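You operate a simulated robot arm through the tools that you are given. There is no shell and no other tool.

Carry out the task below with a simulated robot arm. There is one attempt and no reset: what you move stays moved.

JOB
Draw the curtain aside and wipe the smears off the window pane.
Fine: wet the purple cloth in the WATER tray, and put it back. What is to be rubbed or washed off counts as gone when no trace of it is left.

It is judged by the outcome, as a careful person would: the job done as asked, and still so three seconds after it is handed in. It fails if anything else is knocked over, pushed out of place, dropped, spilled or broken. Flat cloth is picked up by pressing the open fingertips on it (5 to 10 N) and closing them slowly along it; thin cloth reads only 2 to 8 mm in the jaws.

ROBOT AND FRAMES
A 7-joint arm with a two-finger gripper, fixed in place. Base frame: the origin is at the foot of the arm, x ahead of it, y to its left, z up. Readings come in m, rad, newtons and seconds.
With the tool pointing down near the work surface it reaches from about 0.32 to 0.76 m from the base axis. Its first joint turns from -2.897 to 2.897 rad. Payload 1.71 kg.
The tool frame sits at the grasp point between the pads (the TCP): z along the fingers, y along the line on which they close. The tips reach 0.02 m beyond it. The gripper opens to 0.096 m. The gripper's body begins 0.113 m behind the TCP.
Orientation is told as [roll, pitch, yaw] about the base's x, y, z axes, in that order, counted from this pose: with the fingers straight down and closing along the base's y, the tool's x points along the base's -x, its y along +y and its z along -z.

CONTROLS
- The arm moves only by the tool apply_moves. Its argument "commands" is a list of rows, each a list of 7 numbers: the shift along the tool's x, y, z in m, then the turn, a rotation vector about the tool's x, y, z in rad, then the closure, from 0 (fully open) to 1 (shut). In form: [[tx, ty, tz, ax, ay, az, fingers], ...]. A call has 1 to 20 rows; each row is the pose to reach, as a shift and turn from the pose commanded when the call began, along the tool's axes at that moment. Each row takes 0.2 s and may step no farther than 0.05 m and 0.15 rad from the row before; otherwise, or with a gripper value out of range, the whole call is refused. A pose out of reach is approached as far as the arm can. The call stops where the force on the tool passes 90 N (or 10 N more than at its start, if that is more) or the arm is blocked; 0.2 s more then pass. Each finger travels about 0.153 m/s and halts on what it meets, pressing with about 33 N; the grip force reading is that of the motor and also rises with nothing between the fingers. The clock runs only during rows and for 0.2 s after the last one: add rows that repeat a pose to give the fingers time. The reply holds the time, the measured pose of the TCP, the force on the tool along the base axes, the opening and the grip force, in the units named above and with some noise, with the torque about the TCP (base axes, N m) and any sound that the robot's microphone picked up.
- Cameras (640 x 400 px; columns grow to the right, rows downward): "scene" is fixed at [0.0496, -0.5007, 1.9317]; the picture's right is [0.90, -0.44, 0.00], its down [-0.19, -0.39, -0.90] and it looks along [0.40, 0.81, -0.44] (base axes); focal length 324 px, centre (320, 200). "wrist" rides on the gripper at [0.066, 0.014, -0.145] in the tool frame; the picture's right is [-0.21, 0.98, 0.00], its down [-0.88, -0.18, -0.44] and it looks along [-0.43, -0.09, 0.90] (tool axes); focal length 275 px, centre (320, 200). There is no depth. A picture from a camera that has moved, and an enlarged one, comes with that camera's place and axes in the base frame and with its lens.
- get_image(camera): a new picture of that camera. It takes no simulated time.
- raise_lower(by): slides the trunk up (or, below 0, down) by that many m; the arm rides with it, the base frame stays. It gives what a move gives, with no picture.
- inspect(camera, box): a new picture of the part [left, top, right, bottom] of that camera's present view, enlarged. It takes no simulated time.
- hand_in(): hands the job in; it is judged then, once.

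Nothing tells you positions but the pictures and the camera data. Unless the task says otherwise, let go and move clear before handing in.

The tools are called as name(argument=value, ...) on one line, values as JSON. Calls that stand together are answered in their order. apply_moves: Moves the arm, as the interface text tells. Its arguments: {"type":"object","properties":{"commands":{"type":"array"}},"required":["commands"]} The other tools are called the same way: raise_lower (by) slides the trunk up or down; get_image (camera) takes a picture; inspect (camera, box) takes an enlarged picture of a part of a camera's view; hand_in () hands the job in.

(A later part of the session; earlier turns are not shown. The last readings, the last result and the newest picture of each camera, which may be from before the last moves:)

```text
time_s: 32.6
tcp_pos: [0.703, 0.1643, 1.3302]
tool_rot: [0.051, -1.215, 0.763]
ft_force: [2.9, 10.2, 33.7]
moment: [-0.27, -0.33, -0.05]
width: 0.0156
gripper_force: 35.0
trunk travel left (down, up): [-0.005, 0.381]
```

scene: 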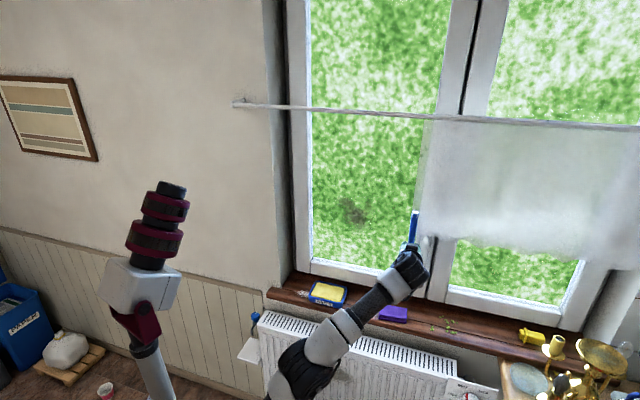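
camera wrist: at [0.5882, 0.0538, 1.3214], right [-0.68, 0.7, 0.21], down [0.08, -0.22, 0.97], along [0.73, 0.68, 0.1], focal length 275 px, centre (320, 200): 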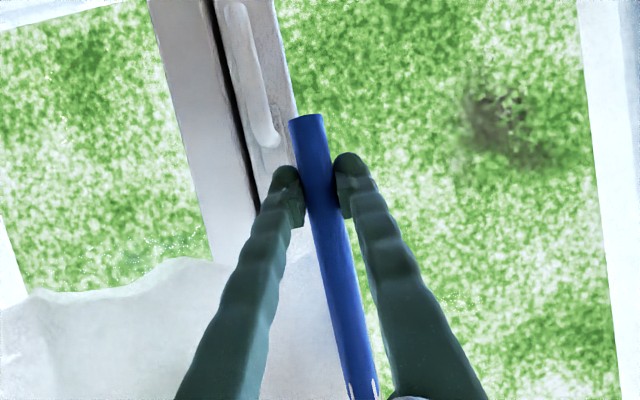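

apply_moves(commands=[[-0.0028, 0.001, -0.001, 0, 0, 0, 1], [-0.0028, 0.001, -0.001, 0, 0, 0, 1], [-0.0028, 0.001, -0.001, 0, 0, 0, 0.7], [-0.0028, 0.001, -0.001, 0, 0, 0, 0.4], [-0.0028, 0.001, -0.001, 0, 0, 0, 0.2], [-0.0028, 0.001, -0.001, 0, 0, 0, 0.2]])

get_image(camera="wrist")

get_image(camera="scene")

```text
time_s: 34.0
tcp_pos: [0.7131, 0.162, 1.3336]
tool_rot: [0.059, -1.204, 0.754]
ft_force: [-0.7, 0.5, -0.2]
moment: [-0.03, 0.01, -0.05]
width: 0.0767
gripper_force: 0.1
trunk travel left (down, up): [-0.005, 0.381]
```

```text
taken
camera wrist: at [0.5928, 0.0579, 1.3241], right [-0.66, 0.72, 0.21], down [0.08, -0.22, 0.97], along [0.75, 0.65, 0.08], focal length 275 px, centre (320, 200)
```

wrist: 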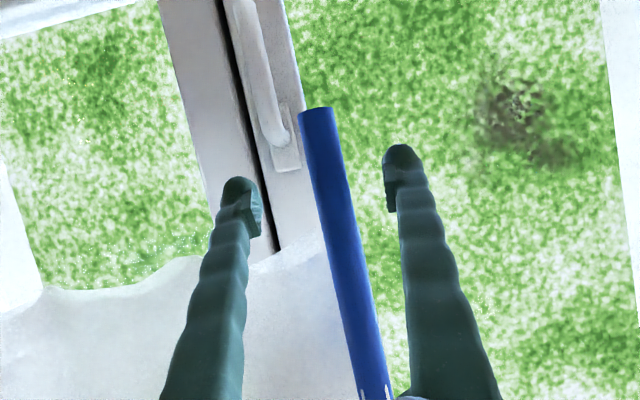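

```text
taken
```

scene: 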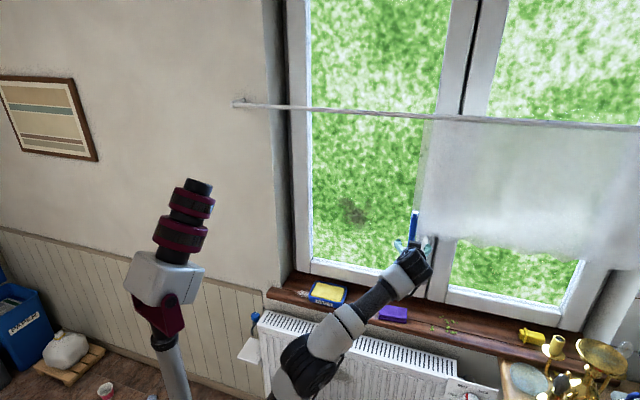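

The curtain stays drawn and the arm is free. The smear sits on the left pane around z≈1.31. Now I retreat from the wand before going down to the cloth.

apply_moves(commands=[[0, 0.0, -0.03, 0, 0, 0, 0], [0, 0.0, -0.06, 0, 0, 0, 0], [0, 0.0, -0.09, 0, 0, 0, 0], [0, 0.0, -0.12, 0, 0, 0, 0], [0, 0, -0.15, 0, 0, 0, 0], [0, 0, -0.15, 0, 0, 0, 0]])

get_image(camera="wrist")

get_image(camera="scene")

```text
time_s: 35.4
tcp_pos: [0.6153, 0.0612, 1.3858]
tool_rot: [0.066, -1.203, 0.752]
ft_force: [-0.9, 0.4, 0.9]
moment: [-0.01, 0.01, 0.02]
width: 0.0959
gripper_force: 0.0
trunk travel left (down, up): [-0.005, 0.381]
```

```text
taken
camera wrist: at [0.4963, -0.0444, 1.3764], right [-0.66, 0.72, 0.22], down [0.08, -0.22, 0.97], along [0.75, 0.66, 0.08], focal length 275 px, centre (320, 200)
```

wrist: 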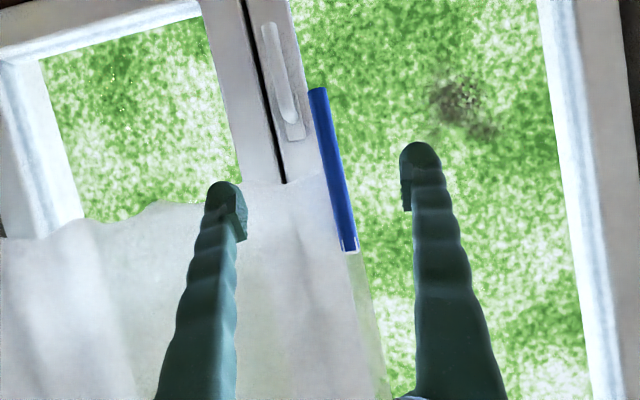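

```text
taken
```

scene: 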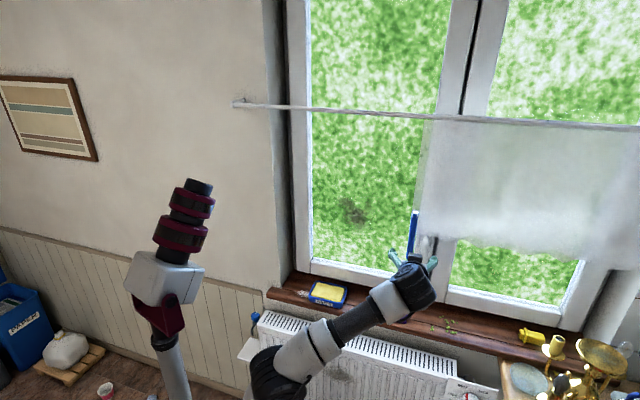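

Clear of the wand now. I'll examine the whole left pane for all smears.

inspect(camera="scene", box=[300, 120, 430, 280])

inspect(camera="wrist", box=[390, 50, 540, 170])

inspect(camera="scene", box=[300, 0, 440, 120])

inspect(camera="scene", box=[440, 230, 620, 330])

```text
2.50 times, centred on (365, 200) of scene
camera zoom: at [0.0496, -0.5007, 1.9317], right [0.9, -0.44, 0.0], down [-0.19, -0.39, -0.9], along [0.4, 0.81, -0.44], focal length 810 px, centre (208, 200)
```

zoom: 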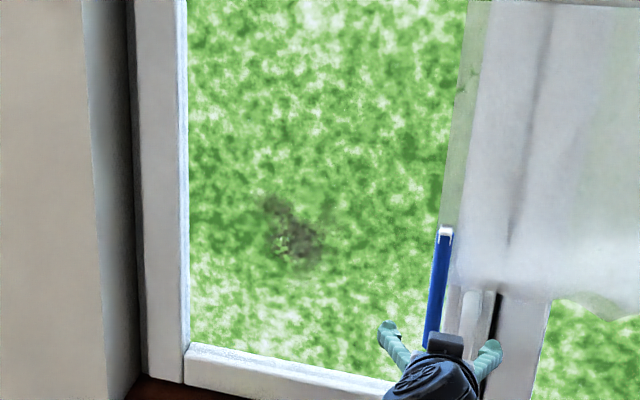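

```text
3.33 times, centred on (465, 110) of wrist
camera zoom: at [0.4963, -0.0444, 1.3764], right [-0.66, 0.72, 0.22], down [0.08, -0.22, 0.97], along [0.75, 0.66, 0.08], focal length 918 px, centre (-163, 500)
```

zoom: 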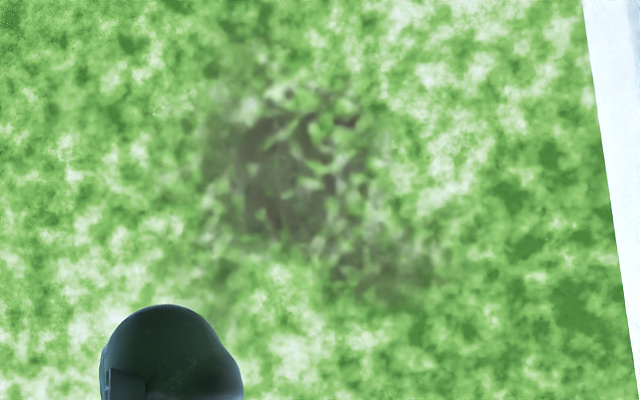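

```text
3.33 times, centred on (370, 60) of scene
camera zoom: at [0.0496, -0.5007, 1.9317], right [0.9, -0.44, 0.0], down [-0.19, -0.39, -0.9], along [0.4, 0.81, -0.44], focal length 1080 px, centre (153, 667)
```

zoom: 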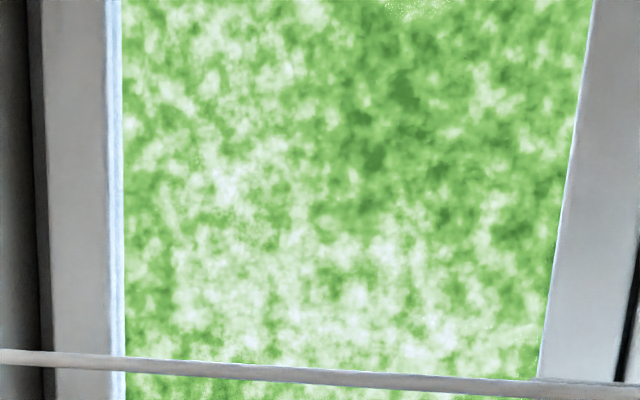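

```text
3.56 times, centred on (530, 280) of scene
camera zoom: at [0.0496, -0.5007, 1.9317], right [0.9, -0.44, 0.0], down [-0.19, -0.39, -0.9], along [0.4, 0.81, -0.44], focal length 1152 px, centre (-427, -84)
```

zoom: 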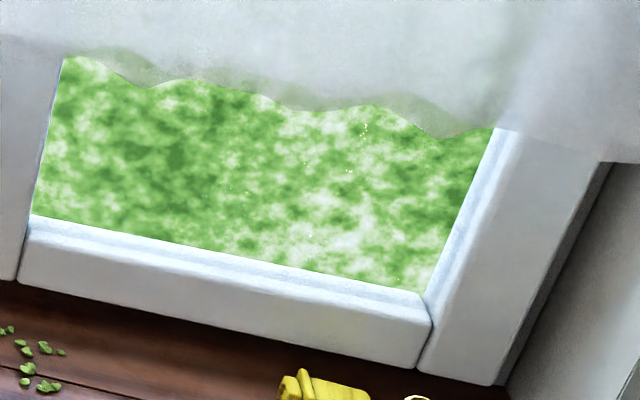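

The smears lie on the left pane only: roughly t 0.09–0.20 m along the window and z 1.25–1.38. Next I point the tool down to look closely at the cloth and the water tray.

apply_moves(commands=[[0.0182, 0.0122, 0.0103, 0.0064, 0.1337, 0.0044, 0], [0.0364, 0.0244, 0.0205, 0.0129, 0.2673, 0.0089, 0], [0.0546, 0.0367, 0.0308, 0.0193, 0.401, 0.0133, 0], [0.0728, 0.0489, 0.0411, 0.0258, 0.5347, 0.0178, 0], [0.0909, 0.0611, 0.0513, 0.0322, 0.6683, 0.0222, 0], [0.1091, 0.0733, 0.0616, 0.0387, 0.802, 0.0267, 0], [0.1273, 0.0856, 0.0719, 0.0451, 0.9357, 0.0311, 0], [0.1455, 0.0978, 0.0821, 0.0516, 1.0693, 0.0356, 0], [0.1637, 0.11, 0.0924, 0.058, 1.203, 0.04, 0], [0.1637, 0.11, 0.0924, 0.058, 1.203, 0.04, 0]])

get_image(camera="wrist")

get_image(camera="scene")

```text
time_s: 37.6
tcp_pos: [0.534, 0.1462, 1.2125]
tool_rot: [0.004, -0.128, 0.756]
ft_force: [-0.2, 0.7, -0.3]
moment: [-0.08, 0.01, -0.03]
width: 0.0959
gripper_force: 0.0
out of reach, approached as far as the arm can: row 6, 7, 8, 9, 10
trunk travel left (down, up): [-0.005, 0.381]
```

```text
taken
camera wrist: at [0.4635, 0.0992, 1.3485], right [-0.52, 0.85, 0.03], down [0.72, 0.42, 0.55], along [0.46, 0.31, -0.83], focal length 275 px, centre (320, 200)
```

wrist: 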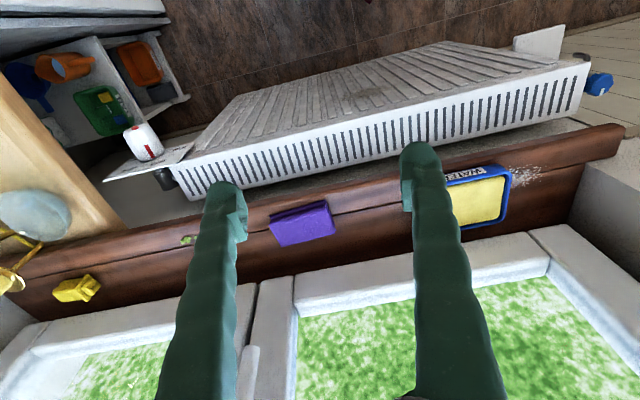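

```text
taken
```

scene: 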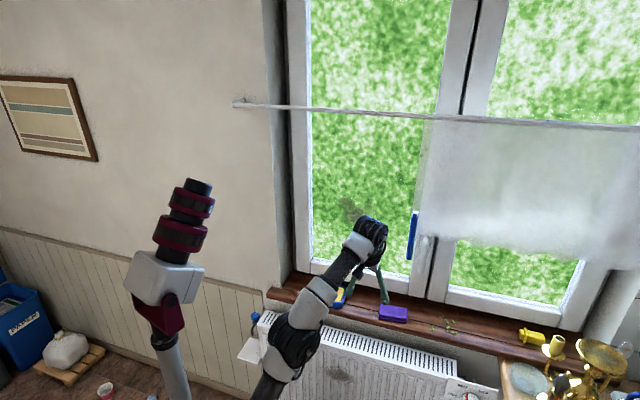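

Good overhead view of the sill. I'll zoom on the cloth and tray.

inspect(camera="wrist", box=[240, 170, 400, 270])

inspect(camera="wrist", box=[400, 130, 560, 250])

inspect(camera="scene", box=[360, 280, 480, 350])

```text
4.00 times, centred on (320, 220) of wrist
camera zoom: at [0.4635, 0.0992, 1.3485], right [-0.52, 0.85, 0.03], down [0.72, 0.42, 0.55], along [0.46, 0.31, -0.83], focal length 1101 px, centre (320, 120)
```

zoom: 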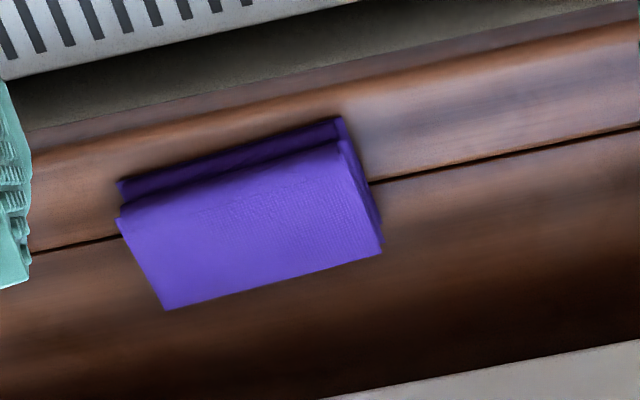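

```text
3.33 times, centred on (480, 190) of wrist
camera zoom: at [0.4635, 0.0992, 1.3485], right [-0.52, 0.85, 0.03], down [0.72, 0.42, 0.55], along [0.46, 0.31, -0.83], focal length 918 px, centre (-213, 233)
```

zoom: 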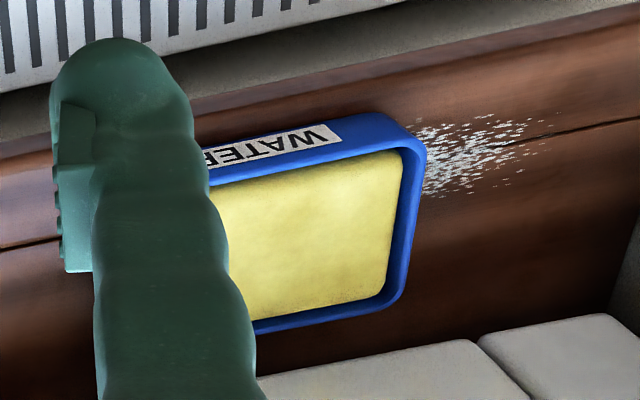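

```text
5.33 times, centred on (420, 315) of scene
camera zoom: at [0.0496, -0.5007, 1.9317], right [0.9, -0.44, 0.0], down [-0.19, -0.39, -0.9], along [0.4, 0.81, -0.44], focal length 1728 px, centre (-213, -413)
```

zoom: 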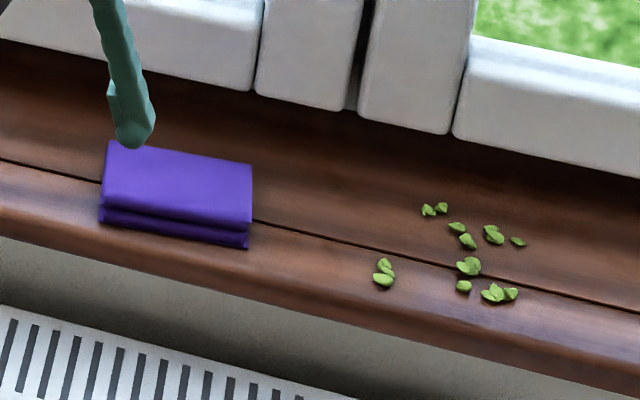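

The cloth is a folded pad (about 11 × 6.5 × 1.7 cm) with its top center at (0.757, 0.256, 0.944), long side along the sill; the sill top is near z≈0.927. I'll turn the tool so the fingers close across its short side, staying clear of the wand.

apply_moves(commands=[[-0.0063, 0.002, 0.0111, 0.0179, 0, 0.1389, 0], [-0.0126, 0.004, 0.0223, 0.0358, 0, 0.2779, 0], [-0.0189, 0.0061, 0.0334, 0.0537, 0, 0.4168, 0], [-0.0252, 0.0081, 0.0445, 0.0716, 0, 0.5558, 0], [-0.0315, 0.0101, 0.0556, 0.0895, 0, 0.6947, 0], [-0.0377, 0.0121, 0.0668, 0.1073, 0, 0.8337, 0], [-0.044, 0.0141, 0.0779, 0.1252, 0, 0.9726, 0], [-0.0503, 0.0161, 0.089, 0.1431, 0, 1.1116, 0], [-0.0566, 0.0182, 0.1001, 0.161, 0, 1.2505, 0], [-0.0629, 0.0202, 0.1113, 0.1789, 0, 1.3895, 0], [-0.0692, 0.0222, 0.1224, 0.1968, 0, 1.5284, 0], [-0.0692, 0.0222, 0.1224, 0.1968, 0, 1.5284, 0]])

get_image(camera="wrist")

get_image(camera="scene")

```text
time_s: 40.2
tcp_pos: [0.5808, 0.2199, 1.1009]
tool_rot: [0.002, -0.124, -0.787]
ft_force: [0.6, -0.3, -0.2]
moment: [-0.03, 0.02, 0.05]
width: 0.0961
gripper_force: 0.1
trunk travel left (down, up): [-0.005, 0.381]
```

```text
taken
camera wrist: at [0.5314, 0.2881, 1.2359], right [0.84, 0.55, 0.03], down [0.44, -0.71, 0.55], along [0.32, -0.45, -0.84], focal length 275 px, centre (320, 200)
```

wrist: 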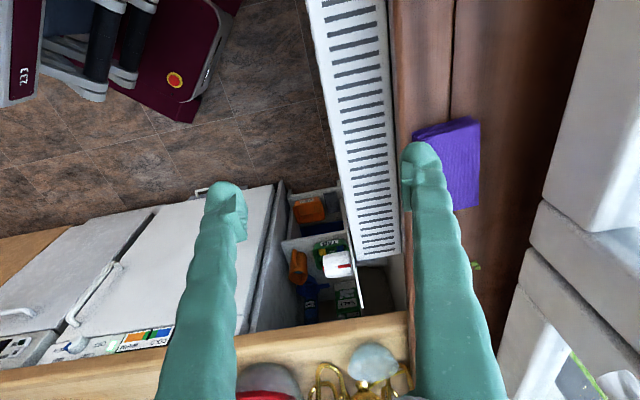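

```text
taken
```

scene: 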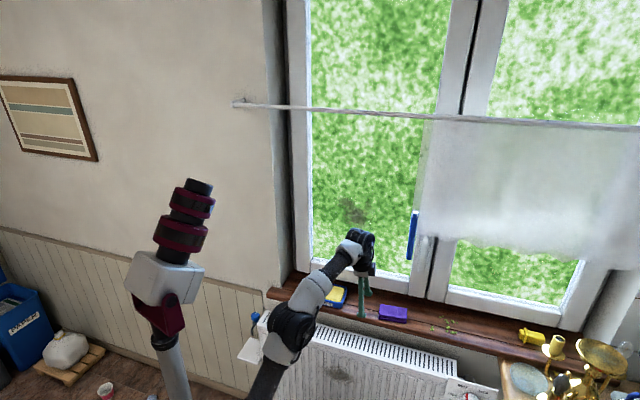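

The tool is oriented across the cloth's short side. I move over the cloth at a safe height (z≈1.03).

apply_moves(commands=[[-0.0179, 0.03, 0.0163, 0, 0, 0, 0], [-0.0358, 0.06, 0.0327, 0, 0, 0, 0], [-0.0536, 0.09, 0.049, 0, 0, 0, 0], [-0.0715, 0.12, 0.0654, 0, 0, 0, 0], [-0.0894, 0.15, 0.0817, 0, 0, 0, 0], [-0.0894, 0.15, 0.0817, 0, 0, 0, 0]])

get_image(camera="wrist")

get_image(camera="scene")

```text
time_s: 41.6
tcp_pos: [0.6755, 0.2335, 0.997]
tool_rot: [-0.001, -0.122, -0.783]
ft_force: [0.0, 0.5, 0.0]
moment: [0.02, -0.07, -0.01]
width: 0.0961
gripper_force: 0.1
out of reach, approached as far as the arm can: row 1, 2, 3, 4, 5, 6
trunk travel left (down, up): [-0.005, 0.381]
```

```text
taken
camera wrist: at [0.6262, 0.3014, 1.132], right [0.84, 0.55, 0.03], down [0.45, -0.71, 0.55], along [0.32, -0.45, -0.84], focal length 275 px, centre (320, 200)
```

wrist: 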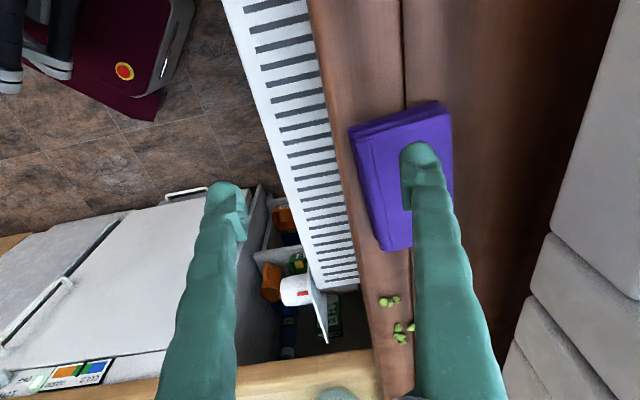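

```text
taken
```

scene: 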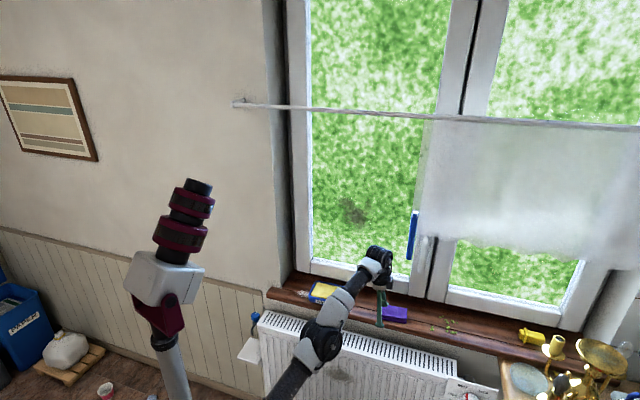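

That spot is out of reach with the trunk this low, so the arm stopped short (clear of everything). I'll back off, raise the trunk, and approach with the tool turned the other way and slightly leaned.

apply_moves(commands=[[0.017, -0.0263, -0.0104, 0, 0, 0, 0], [0.034, -0.0526, -0.0208, 0, 0, 0, 0], [0.0509, -0.0789, -0.0312, 0, 0, 0, 0], [0.0679, -0.1052, -0.0416, 0, 0, 0, 0], [0.0679, -0.1052, -0.0416, 0, 0, 0, 0]])

raise_lower(by=0.2)

get_image(camera="scene")

```text
time_s: 42.8
tcp_pos: [0.5396, 0.2069, 1.0244]
tool_rot: [0.001, -0.122, -0.786]
ft_force: [0.0, 0.5, -0.1]
moment: [0.02, -0.02, 0.02]
width: 0.0961
gripper_force: 0.1
trunk travel left (down, up): [-0.005, 0.381]
```

```text
time_s: 45.0
tcp_pos: [0.5395, 0.206, 1.2241]
tool_rot: [0.002, -0.123, -0.785]
ft_force: [0.6, -0.2, -0.6]
moment: [-0.01, -0.01, 0.01]
width: 0.0959
gripper_force: 0.2
trunk travel left (down, up): [-0.205, 0.181]
```

```text
taken
```

scene: 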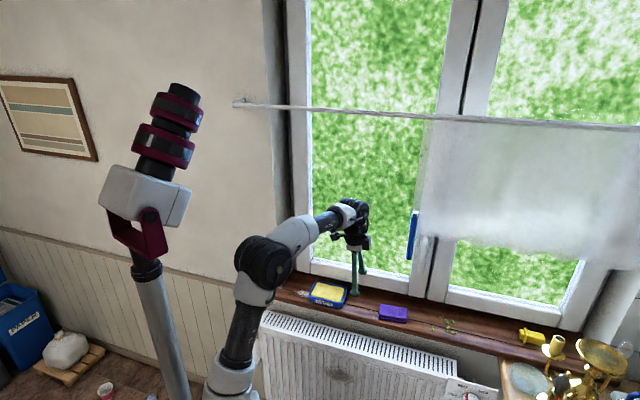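

Now I spin the tool half a turn about its own axis (in two halves), keeping its slight lean.

apply_moves(commands=[[0, 0, 0, 0, 0, -0.1428, 0], [0, 0, 0, 0, 0, -0.2856, 0], [0, 0, 0, 0, 0, -0.4284, 0], [0, 0, 0, 0, 0, -0.5712, 0], [0, 0, 0, 0, 0, -0.714, 0], [0, 0, 0, 0, 0, -0.8568, 0], [0, 0, 0, 0, 0, -0.9996, 0], [0, 0, 0, 0, 0, -1.1424, 0], [0, 0, 0, 0, 0, -1.2852, 0], [0, 0, 0, 0, 0, -1.428, 0], [0, 0, 0, 0, 0, -1.5708, 0], [0, 0, 0, 0, 0, -1.5708, 0]])

apply_moves(commands=[[0, 0, 0, 0, 0, -0.1428, 0], [0, 0, 0, 0, 0, -0.2856, 0], [0, 0, 0, 0, 0, -0.4284, 0], [0, 0, 0, 0, 0, -0.5712, 0], [0, 0, 0, 0, 0, -0.714, 0], [0, 0, 0, 0, 0, -0.8568, 0], [0, 0, 0, 0, 0, -0.9996, 0], [0, 0, 0, 0, 0, -1.1424, 0], [0, 0, 0, 0, 0, -1.2852, 0], [0, 0, 0, 0, 0, -1.428, 0], [0, 0, 0, 0, 0, -1.5708, 0], [0, 0, 0, 0, 0, -1.5708, 0]])

get_image(camera="wrist")

get_image(camera="scene")

```text
time_s: 47.5
tcp_pos: [0.5393, 0.2058, 1.2257]
tool_rot: [-0.121, -0.001, 0.787]
ft_force: [-0.4, 0.0, 0.3]
moment: [-0.03, 0.0, 0.0]
width: 0.0961
gripper_force: 0.1
trunk travel left (down, up): [-0.205, 0.181]
```

```text
time_s: 50.1
tcp_pos: [0.5391, 0.2047, 1.2255]
tool_rot: [-0.003, 0.122, 2.358]
ft_force: [0.1, 0.3, 0.5]
moment: [-0.04, 0.04, -0.02]
width: 0.0961
gripper_force: 0.1
trunk travel left (down, up): [-0.205, 0.181]
```

```text
taken
camera wrist: at [0.5621, 0.1621, 1.3762], right [-0.84, -0.55, -0.03], down [-0.52, 0.78, 0.33], along [-0.16, 0.29, -0.94], focal length 275 px, centre (320, 200)
```

wrist: 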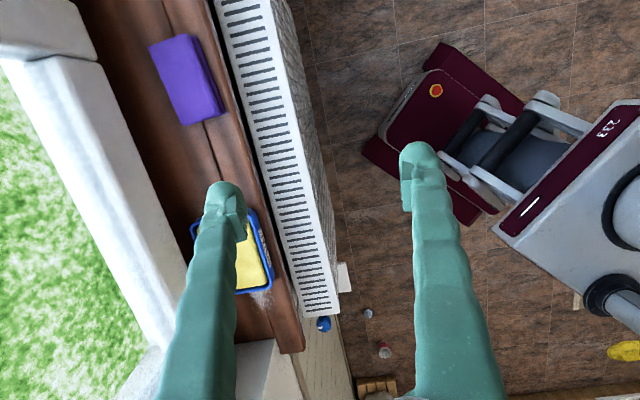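

```text
taken
```

scene: 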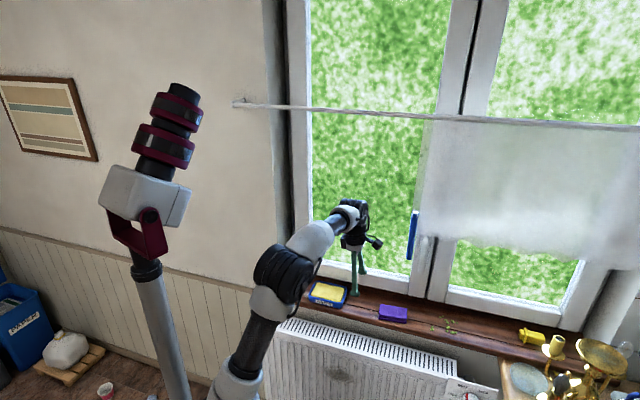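

The camera now looks at the cloth and tray from above. I lower the hand to z≈1.055 with a bit more lean, still short of the sill.

apply_moves(commands=[[-0.0041, 0, 0.0337, 0, 0.02, 0, 0], [-0.0083, 0, 0.0675, 0, 0.04, 0, 0], [-0.0124, 0, 0.1012, 0, 0.06, 0, 0], [-0.0166, 0, 0.135, 0, 0.08, 0, 0], [-0.0207, 0, 0.1687, 0, 0.1, 0, 0], [-0.0207, 0, 0.1687, 0, 0.1, 0, 0]])

get_image(camera="wrist")

```text
time_s: 51.5
tcp_pos: [0.539, 0.2063, 1.0538]
tool_rot: [-0.002, 0.222, 2.356]
ft_force: [0.2, -0.6, 0.8]
moment: [-0.02, -0.02, 0.02]
width: 0.0958
gripper_force: 0.1
trunk travel left (down, up): [-0.205, 0.181]
```

```text
taken
camera wrist: at [0.5511, 0.1737, 1.209], right [-0.83, -0.55, -0.05], down [-0.54, 0.8, 0.24], along [-0.09, 0.23, -0.97], focal length 275 px, centre (320, 200)
```

wrist: 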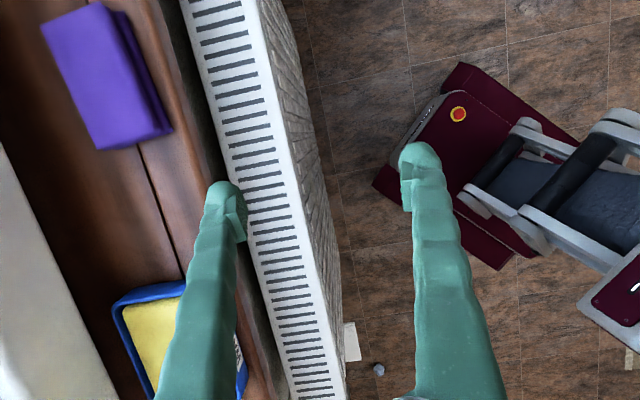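

The cloth is measured again at (0.757, 0.256), turned about 3° from the sill line. I move over it at z≈1.03 with fingers aligned to its short side.

apply_moves(commands=[[0.0159, -0.0265, 0.0071, 0.0016, 0, -0.007, 0], [0.0317, -0.053, 0.0141, 0.0031, 0, -0.0139, 0], [0.0476, -0.0795, 0.0212, 0.0047, 0, -0.0209, 0], [0.0635, -0.106, 0.0283, 0.0063, 0, -0.0279, 0], [0.0794, -0.1325, 0.0354, 0.0079, 0, -0.0349, 0], [0.0952, -0.159, 0.0424, 0.0094, 0, -0.0418, 0], [0.1111, -0.1855, 0.0495, 0.011, 0, -0.0488, 0], [0.1111, -0.1855, 0.0495, 0.011, 0, -0.0488, 0]])

get_image(camera="wrist")

get_image(camera="scene")

```text
time_s: 53.4
tcp_pos: [0.7461, 0.2509, 1.0276]
tool_rot: [0.005, 0.22, 2.41]
ft_force: [0.8, -0.1, 0.3]
moment: [-0.07, -0.04, -0.03]
width: 0.0964
gripper_force: 0.0
out of reach, approached as far as the arm can: row 7, 8
trunk travel left (down, up): [-0.205, 0.181]
```

```text
taken
camera wrist: at [0.7606, 0.2196, 1.1831], right [-0.8, -0.59, -0.04], down [-0.58, 0.78, 0.24], along [-0.11, 0.22, -0.97], focal length 275 px, centre (320, 200)
```

wrist: 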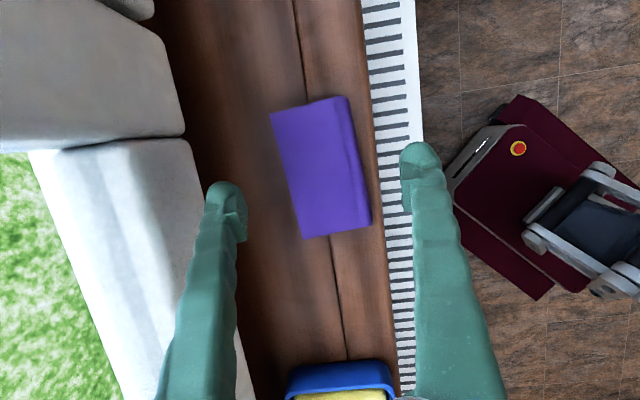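

```text
taken
```

scene: 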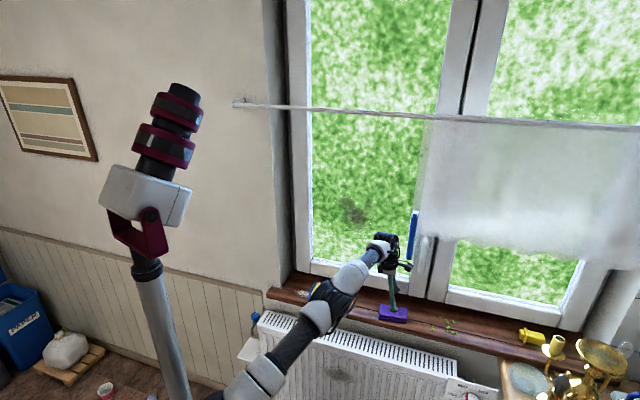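

The cloth lies between the open fingers. I descend straight down to just above it first (TCP z≈0.965).

apply_moves(commands=[[-0.0026, -0.001, 0.0155, 0, 0, 0, 0], [-0.0052, -0.002, 0.0309, 0, 0, 0, 0], [-0.0078, -0.003, 0.0464, 0, 0, 0, 0], [-0.0104, -0.0038, 0.0618, 0, 0, 0, 0], [-0.0104, -0.0038, 0.0618, 0, 0, 0, 0]])

get_image(camera="wrist")

inspect(camera="scene", box=[360, 250, 460, 340])

```text
time_s: 54.2
tcp_pos: [0.7328, 0.2489, 0.9959]
tool_rot: [-0.014, 0.237, 2.403]
ft_force: [-0.5, 0.1, -1.3]
moment: [0.04, -0.14, 0.04]
width: 0.096
gripper_force: 0.0
trunk travel left (down, up): [-0.205, 0.181]
stopped in row 4: the arm was blocked; the commanded pose is now the measured one
```

```text
taken
camera wrist: at [0.7442, 0.2165, 1.1521], right [-0.81, -0.59, -0.06], down [-0.59, 0.78, 0.23], along [-0.09, 0.22, -0.97], focal length 275 px, centre (320, 200)
```

wrist: 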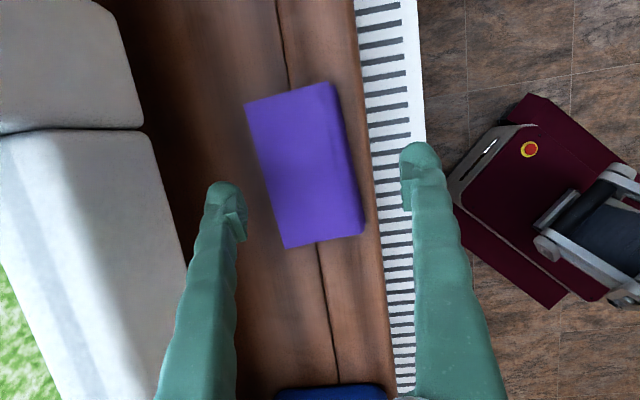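

```text
4.44 times, centred on (410, 295) of scene
camera zoom: at [0.0496, -0.5007, 1.9317], right [0.9, -0.44, 0.0], down [-0.19, -0.39, -0.9], along [0.4, 0.81, -0.44], focal length 1440 px, centre (-80, -222)
```

zoom: 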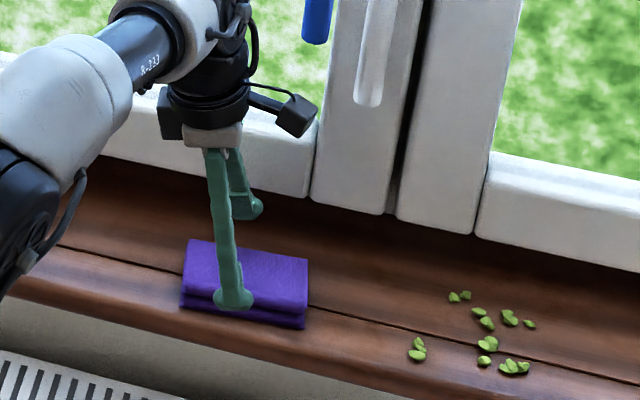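

The arm stopped again without contact at the tool, probably a joint limit or a link touching something. I'll look at the whole arm.

get_image(camera="scene")

inspect(camera="scene", box=[200, 230, 440, 400])

```text
taken
```

scene: 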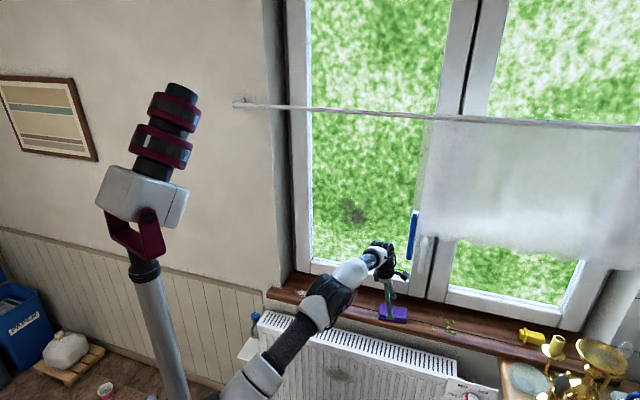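

```text
2.35 times, centred on (320, 315) of scene
camera zoom: at [0.0496, -0.5007, 1.9317], right [0.9, -0.44, 0.0], down [-0.19, -0.39, -0.9], along [0.4, 0.81, -0.44], focal length 762 px, centre (320, -71)
```

zoom: 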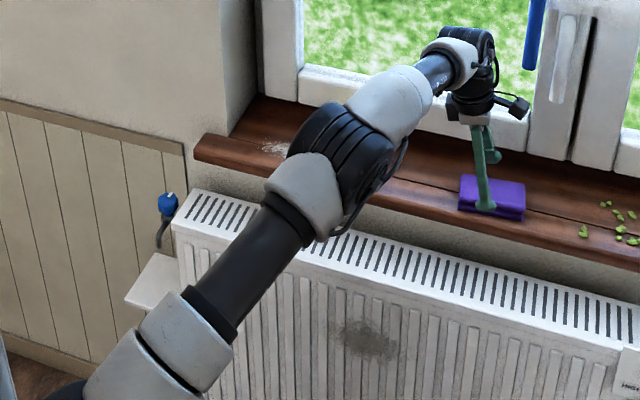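

The arm was almost fully stretched (elbow limit). I'll back off a bit, raise the trunk 10 cm so the shoulder is level with the wrist, and lean the tool slightly more.

apply_moves(commands=[[-0.0174, 0.0259, -0.0042, 0, 0, 0, 0], [-0.0349, 0.0518, -0.0084, 0, 0, 0, 0], [-0.0523, 0.0777, -0.0126, 0, 0, 0, 0], [-0.0523, 0.0777, -0.0126, 0, 0, 0, 0]])

raise_lower(by=0.1)

get_image(camera="scene")

```text
time_s: 54.5
tcp_pos: [0.7033, 0.2447, 1.0078]
tool_rot: [-0.024, 0.247, 2.399]
ft_force: [-1.1, -0.2, 0.9]
moment: [0.06, -0.13, 0.04]
width: 0.0959
gripper_force: 0.1
trunk travel left (down, up): [-0.205, 0.181]
stopped in row 1: the arm was blocked; the commanded pose is now the measured one
```

```text
time_s: 55.9
tcp_pos: [0.708, 0.2466, 1.1027]
tool_rot: [-0.019, 0.244, 2.4]
ft_force: [0.1, 0.3, -0.6]
moment: [-0.03, -0.01, 0.04]
width: 0.0962
gripper_force: 0.0
trunk travel left (down, up): [-0.305, 0.081]
```

```text
taken
```

scene: 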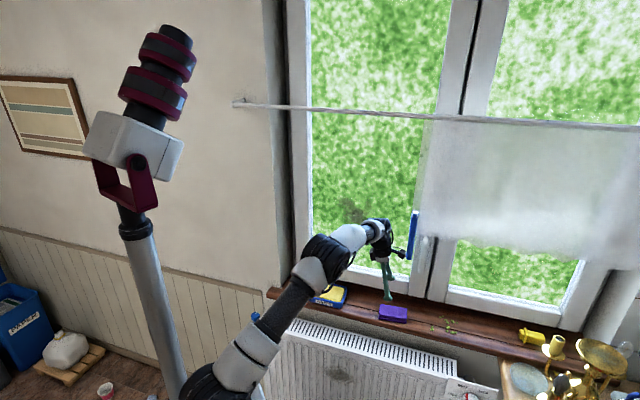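

apply_moves(commands=[[-0.012, 0.02, 0.0, 0, 0.02, 0, 0], [-0.024, 0.04, 0.0, 0, 0.04, 0, 0], [-0.036, 0.06, 0.0, 0, 0.07, 0, 0], [-0.048, 0.08, 0.0, 0, 0.1, 0, 0], [-0.048, 0.08, 0.0, 0, 0.1, 0, 0]])

get_image(camera="scene")

get_image(camera="wrist")

```text
time_s: 57.1
tcp_pos: [0.6189, 0.2179, 1.0893]
tool_rot: [-0.019, 0.343, 2.399]
ft_force: [-0.4, -0.2, -0.4]
moment: [0.03, 0.01, 0.01]
width: 0.0962
gripper_force: 0.1
trunk travel left (down, up): [-0.305, 0.081]
```

```text
taken
```

scene: 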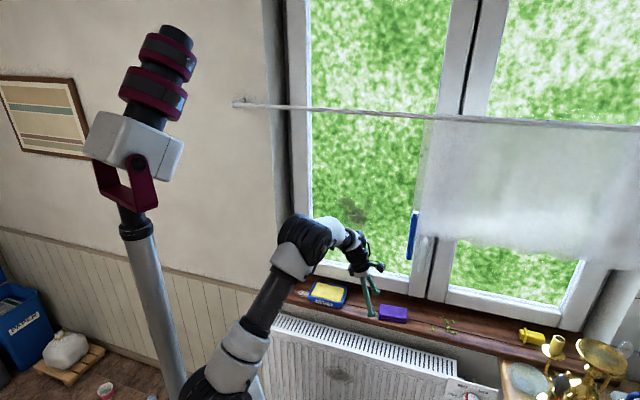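

```text
taken
camera wrist: at [0.616, 0.1972, 1.2475], right [-0.8, -0.59, -0.09], down [-0.6, 0.79, 0.13], along [-0.01, 0.15, -0.99], focal length 275 px, centre (320, 200)
```

wrist: 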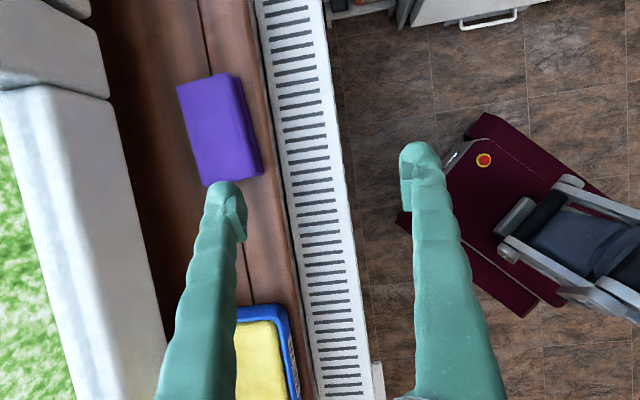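

Free again, with a 20° lean. I move over the cloth at z≈1.0.

apply_moves(commands=[[0.0081, -0.023, 0.0218, 0, 0, 0, 0], [0.0163, -0.046, 0.0436, 0, 0, 0, 0], [0.0244, -0.069, 0.0654, 0, 0, 0, 0], [0.0326, -0.092, 0.0872, 0, 0, 0, 0], [0.0407, -0.115, 0.109, 0, 0, 0, 0], [0.0407, -0.115, 0.109, 0, 0, 0, 0]])

get_image(camera="wrist")

get_image(camera="scene")

```text
time_s: 58.4
tcp_pos: [0.7388, 0.2549, 1.019]
tool_rot: [-0.033, 0.355, 2.392]
ft_force: [-1.0, 0.0, -0.3]
moment: [0.07, -0.12, 0.04]
width: 0.0962
gripper_force: 0.1
trunk travel left (down, up): [-0.305, 0.081]
stopped in row 6: the arm was blocked; the commanded pose is now the measured one
```

```text
taken
camera wrist: at [0.7335, 0.2341, 1.1769], right [-0.8, -0.59, -0.1], down [-0.6, 0.79, 0.12], along [0.01, 0.16, -0.99], focal length 275 px, centre (320, 200)
```

wrist: 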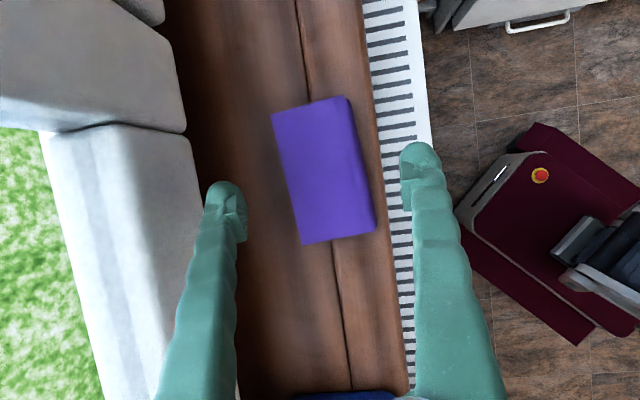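

```text
taken
```

scene: 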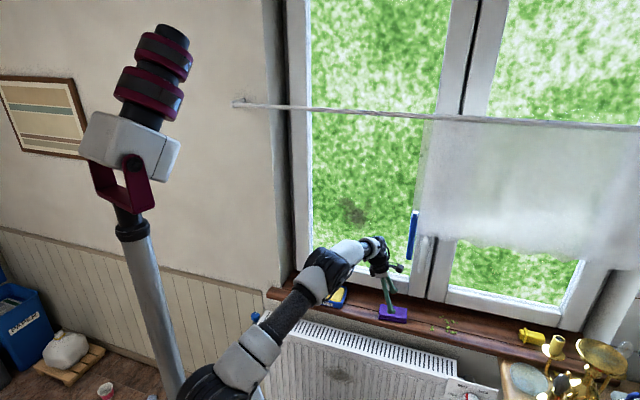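

The arm was blocked again with no load at the fingers. I'll inspect how the arm, mast and surroundings relate, to find what is stopping it.

inspect(camera="scene", box=[60, 200, 340, 400])

inspect(camera="scene", box=[290, 200, 450, 330])

```text
2.00 times, centred on (200, 300) of scene
camera zoom: at [0.0496, -0.5007, 1.9317], right [0.9, -0.44, 0.0], down [-0.19, -0.39, -0.9], along [0.4, 0.81, -0.44], focal length 648 px, centre (560, 0)
```

zoom: 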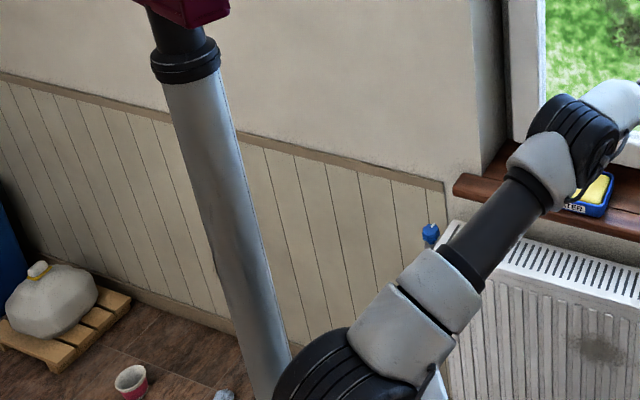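

```text
3.08 times, centred on (370, 265) of scene
camera zoom: at [0.0496, -0.5007, 1.9317], right [0.9, -0.44, 0.0], down [-0.19, -0.39, -0.9], along [0.4, 0.81, -0.44], focal length 997 px, centre (166, 0)
```

zoom: 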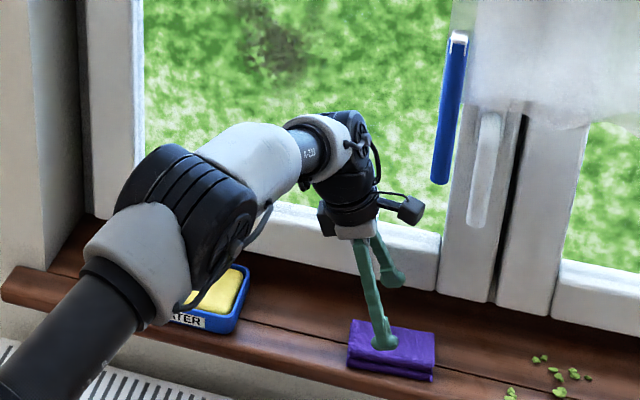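

The arm is at full stretch there because leaning along the sill barely shortens the reach. I'll instead use the suggested cloth pick-up: tool facing the window, leaning back toward me, pressing the fingertips on the cloth and closing along it. First I retreat.

apply_moves(commands=[[-0.0071, 0.027, -0.0178, 0, 0, 0, 0], [-0.0142, 0.054, -0.0356, 0, 0, 0, 0], [-0.0214, 0.0809, -0.0533, 0, 0, 0, 0], [-0.0285, 0.1079, -0.0711, 0, 0, 0, 0], [-0.0356, 0.1349, -0.0889, 0, 0, 0, 0], [-0.0356, 0.1349, -0.0889, 0, 0, 0, 0]])

```text
time_s: 59.8
tcp_pos: [0.6015, 0.1967, 1.0817]
tool_rot: [-0.028, 0.351, 2.391]
ft_force: [0.0, -0.1, 0.5]
moment: [-0.02, 0.01, -0.01]
width: 0.096
gripper_force: 0.0
trunk travel left (down, up): [-0.305, 0.081]
```

Now I turn the tool to face the window (first a spin about its axis, then the tilt).

apply_moves(commands=[[0, 0, 0, 0, 0, 0.1412, 0], [0, 0, 0, 0, 0, 0.2824, 0], [0, 0, 0, 0, 0, 0.4235, 0], [0, 0, 0, 0, 0, 0.5647, 0], [0, 0, 0, 0, 0, 0.7059, 0], [0, 0, 0, 0, 0, 0.8471, 0], [0, 0, 0, 0, 0, 0.9883, 0], [0, 0, 0, 0, 0, 1.1295, 0], [0, 0, 0, 0, 0, 1.2706, 0], [0, 0, 0, 0, 0, 1.4118, 0], [0, 0, 0, 0, 0, 1.553, 0], [0, 0, 0, 0, 0, 1.553, 0]])

apply_moves(commands=[[0, 0, 0, -0.0865, -0.1005, 0.0177, 0], [0, 0, 0, -0.1731, -0.201, 0.0354, 0], [0, 0, 0, -0.2596, -0.3015, 0.053, 0], [0, 0, 0, -0.3461, -0.402, 0.0707, 0], [0, 0, 0, -0.3461, -0.402, 0.0707, 0]])

get_image(camera="wrist")

get_image(camera="scene")

```text
time_s: 62.4
tcp_pos: [0.6018, 0.198, 1.082]
tool_rot: [-0.353, -0.024, 0.848]
ft_force: [0.1, -0.7, 0.2]
moment: [0.07, 0.01, 0.02]
width: 0.096
gripper_force: 0.0
trunk travel left (down, up): [-0.305, 0.081]
```

```text
time_s: 63.6
tcp_pos: [0.6003, 0.1979, 1.0801]
tool_rot: [-0.003, -0.428, 0.852]
ft_force: [0.3, 0.5, -0.5]
moment: [-0.01, 0.0, -0.04]
width: 0.0959
gripper_force: 0.0
trunk travel left (down, up): [-0.305, 0.081]
```

```text
taken
camera wrist: at [0.5097, 0.1175, 1.1858], right [-0.61, 0.79, 0.08], down [0.54, 0.34, 0.77], along [0.58, 0.52, -0.63], focal length 275 px, centre (320, 200)
```

wrist: 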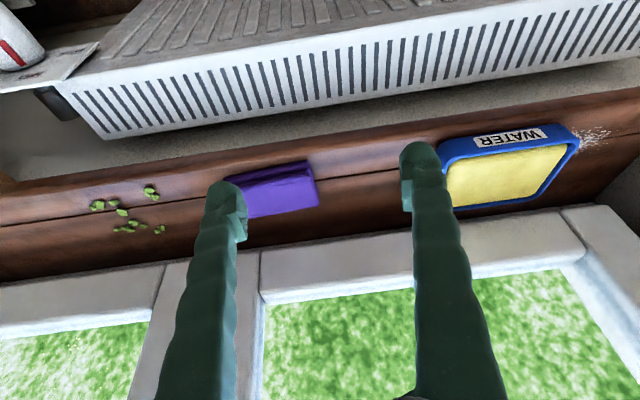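

```text
taken
```

scene: 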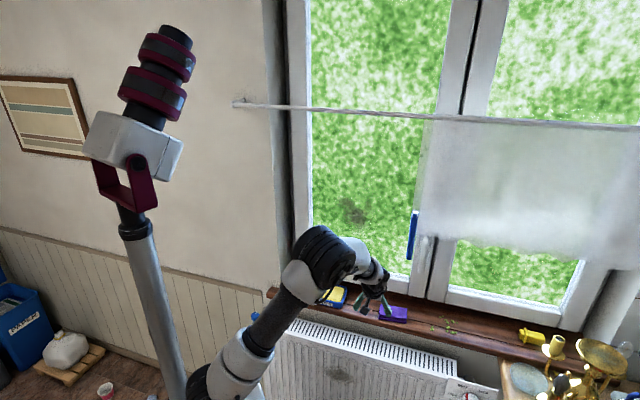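

The tool faces the window with a backward lean. To keep wrist and forearm below the hanging wand, I'll tilt a little more and lower the trunk 10 cm while holding fingertip height.

apply_moves(commands=[[-0.0138, 0, -0.0303, 0, -0.057, 0, 0], [-0.0277, 0, -0.0607, 0, -0.115, 0, 0], [-0.0415, 0, -0.091, 0, -0.172, 0, 0], [-0.0415, 0, -0.091, 0, -0.172, 0, 0]])

raise_lower(by=-0.12)

get_image(camera="scene")

```text
time_s: 64.6
tcp_pos: [0.6015, 0.1987, 1.1811]
tool_rot: [-0.005, -0.597, 0.852]
ft_force: [0.0, 0.3, -0.8]
moment: [0.04, 0.0, 0.04]
width: 0.0961
gripper_force: 0.1
trunk travel left (down, up): [-0.305, 0.081]
```

```text
time_s: 66.1
tcp_pos: [0.6008, 0.1985, 1.0615]
tool_rot: [-0.003, -0.596, 0.851]
ft_force: [-0.3, 0.8, 0.0]
moment: [-0.01, -0.06, -0.01]
width: 0.096
gripper_force: 0.1
trunk travel left (down, up): [-0.185, 0.201]
```

```text
taken
```

scene: 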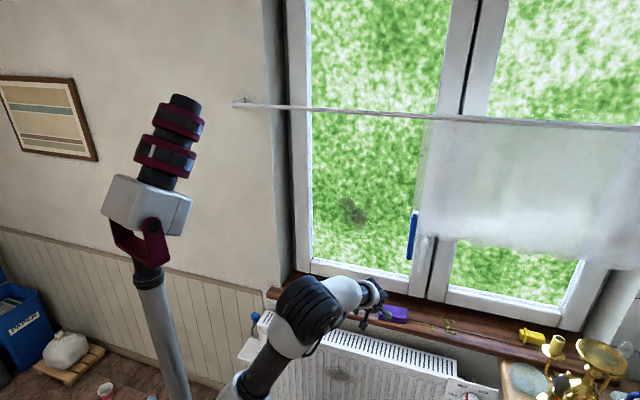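

apply_moves(commands=[[-0.0166, -0.0159, 0.0261, 0, 0, 0, 0.1], [-0.0332, -0.0317, 0.0522, 0, 0, 0, 0.2], [-0.0498, -0.0476, 0.0784, 0, 0, 0, 0.3], [-0.0664, -0.0634, 0.1045, 0, 0, 0, 0.3], [-0.083, -0.0793, 0.1306, 0, 0, 0, 0.3], [-0.083, -0.0793, 0.1306, 0, 0, 0, 0.3]])

get_image(camera="wrist")

inspect(camera="scene", box=[300, 200, 460, 340])

```text
time_s: 67.5
tcp_pos: [0.7555, 0.2537, 0.9995]
tool_rot: [-0.003, -0.598, 0.853]
ft_force: [-0.6, 0.0, -0.6]
moment: [-0.01, 0.0, -0.03]
width: 0.0669
gripper_force: 0.0
trunk travel left (down, up): [-0.185, 0.201]
```

```text
taken
camera wrist: at [0.6543, 0.1594, 1.0822], right [-0.62, 0.77, 0.11], down [0.45, 0.24, 0.86], along [0.64, 0.59, -0.49], focal length 275 px, centre (320, 200)
```

wrist: 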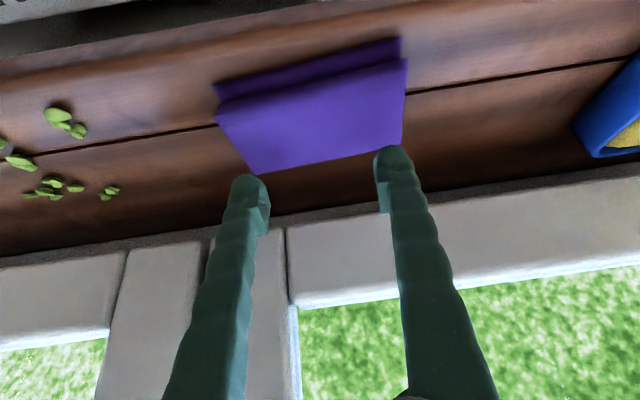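

```text
2.86 times, centred on (380, 270) of scene
camera zoom: at [0.0496, -0.5007, 1.9317], right [0.9, -0.44, 0.0], down [-0.19, -0.39, -0.9], along [0.4, 0.81, -0.44], focal length 926 px, centre (149, 0)
```

zoom: 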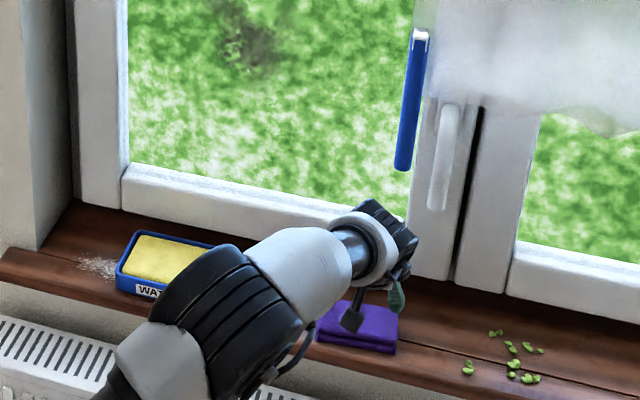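

Reached accurately over the cloth with good margin from the wand. I'll zoom in to see how the cloth is folded before touching it.

inspect(camera="wrist", box=[200, 20, 430, 200])

```text
2.22 times, centred on (315, 110) of wrist
camera zoom: at [0.6543, 0.1594, 1.0822], right [-0.62, 0.77, 0.11], down [0.45, 0.24, 0.86], along [0.64, 0.59, -0.49], focal length 612 px, centre (331, 400)
```

zoom: 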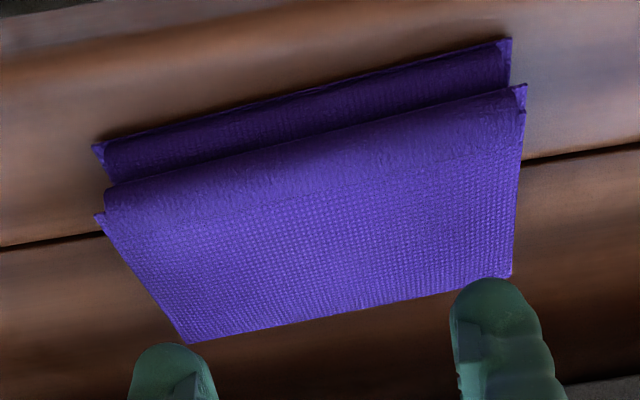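

I lower slowly until the fingertips press lightly on the cloth.

apply_moves(commands=[[0.0056, 0, 0.0083, 0, 0, 0, 0.3], [0.0112, 0, 0.0166, 0, 0, 0, 0.3], [0.0168, 0, 0.0248, 0, 0, 0, 0.3], [0.0168, 0, 0.0248, 0, 0, 0, 0.3]])

inspect(camera="wrist", box=[200, 20, 430, 200])

```text
time_s: 68.5
tcp_pos: [0.7553, 0.2526, 0.9804]
tool_rot: [-0.012, -0.617, 0.853]
ft_force: [2.1, -0.9, 49.8]
moment: [0.88, 0.86, -0.24]
width: 0.0678
gripper_force: 0.4
trunk travel left (down, up): [-0.185, 0.201]
```

```text
2.22 times, centred on (315, 110) of wrist
camera zoom: at [0.6527, 0.1597, 1.0615], right [-0.62, 0.78, 0.11], down [0.43, 0.23, 0.87], along [0.65, 0.59, -0.48], focal length 612 px, centre (331, 400)
```

zoom: 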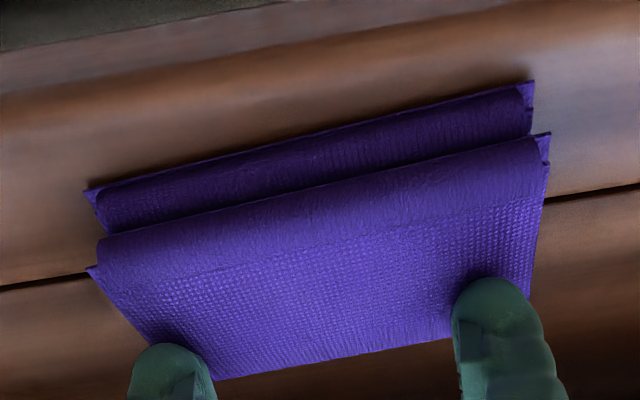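

Contact came about 1 cm higher than planned and presses 50 N, too much. I ease up to around 8 N.

apply_moves(commands=[[-0.0028, 0, -0.0041, 0, 0, 0, 0.3], [-0.0051, 0, -0.0075, 0, 0, 0, 0.3], [-0.0051, 0, -0.0075, 0, 0, 0, 0.3]])

```text
time_s: 69.3
tcp_pos: [0.7556, 0.2522, 0.9821]
tool_rot: [-0.007, -0.602, 0.851]
ft_force: [10.7, 5.9, 23.9]
moment: [0.54, 0.23, -0.27]
width: 0.0677
gripper_force: 0.0
trunk travel left (down, up): [-0.185, 0.201]
```

apply_moves(commands=[[-0.0015, 0, -0.0022, 0, 0, 0, 0.3], [-0.0015, 0, -0.0022, 0, 0, 0, 0.3]])

```text
time_s: 69.9
tcp_pos: [0.755, 0.2516, 0.9822]
tool_rot: [-0.003, -0.599, 0.852]
ft_force: [7.9, 3.8, 15.1]
moment: [0.29, 0.04, -0.15]
width: 0.0678
gripper_force: 0.6
trunk travel left (down, up): [-0.185, 0.201]
```

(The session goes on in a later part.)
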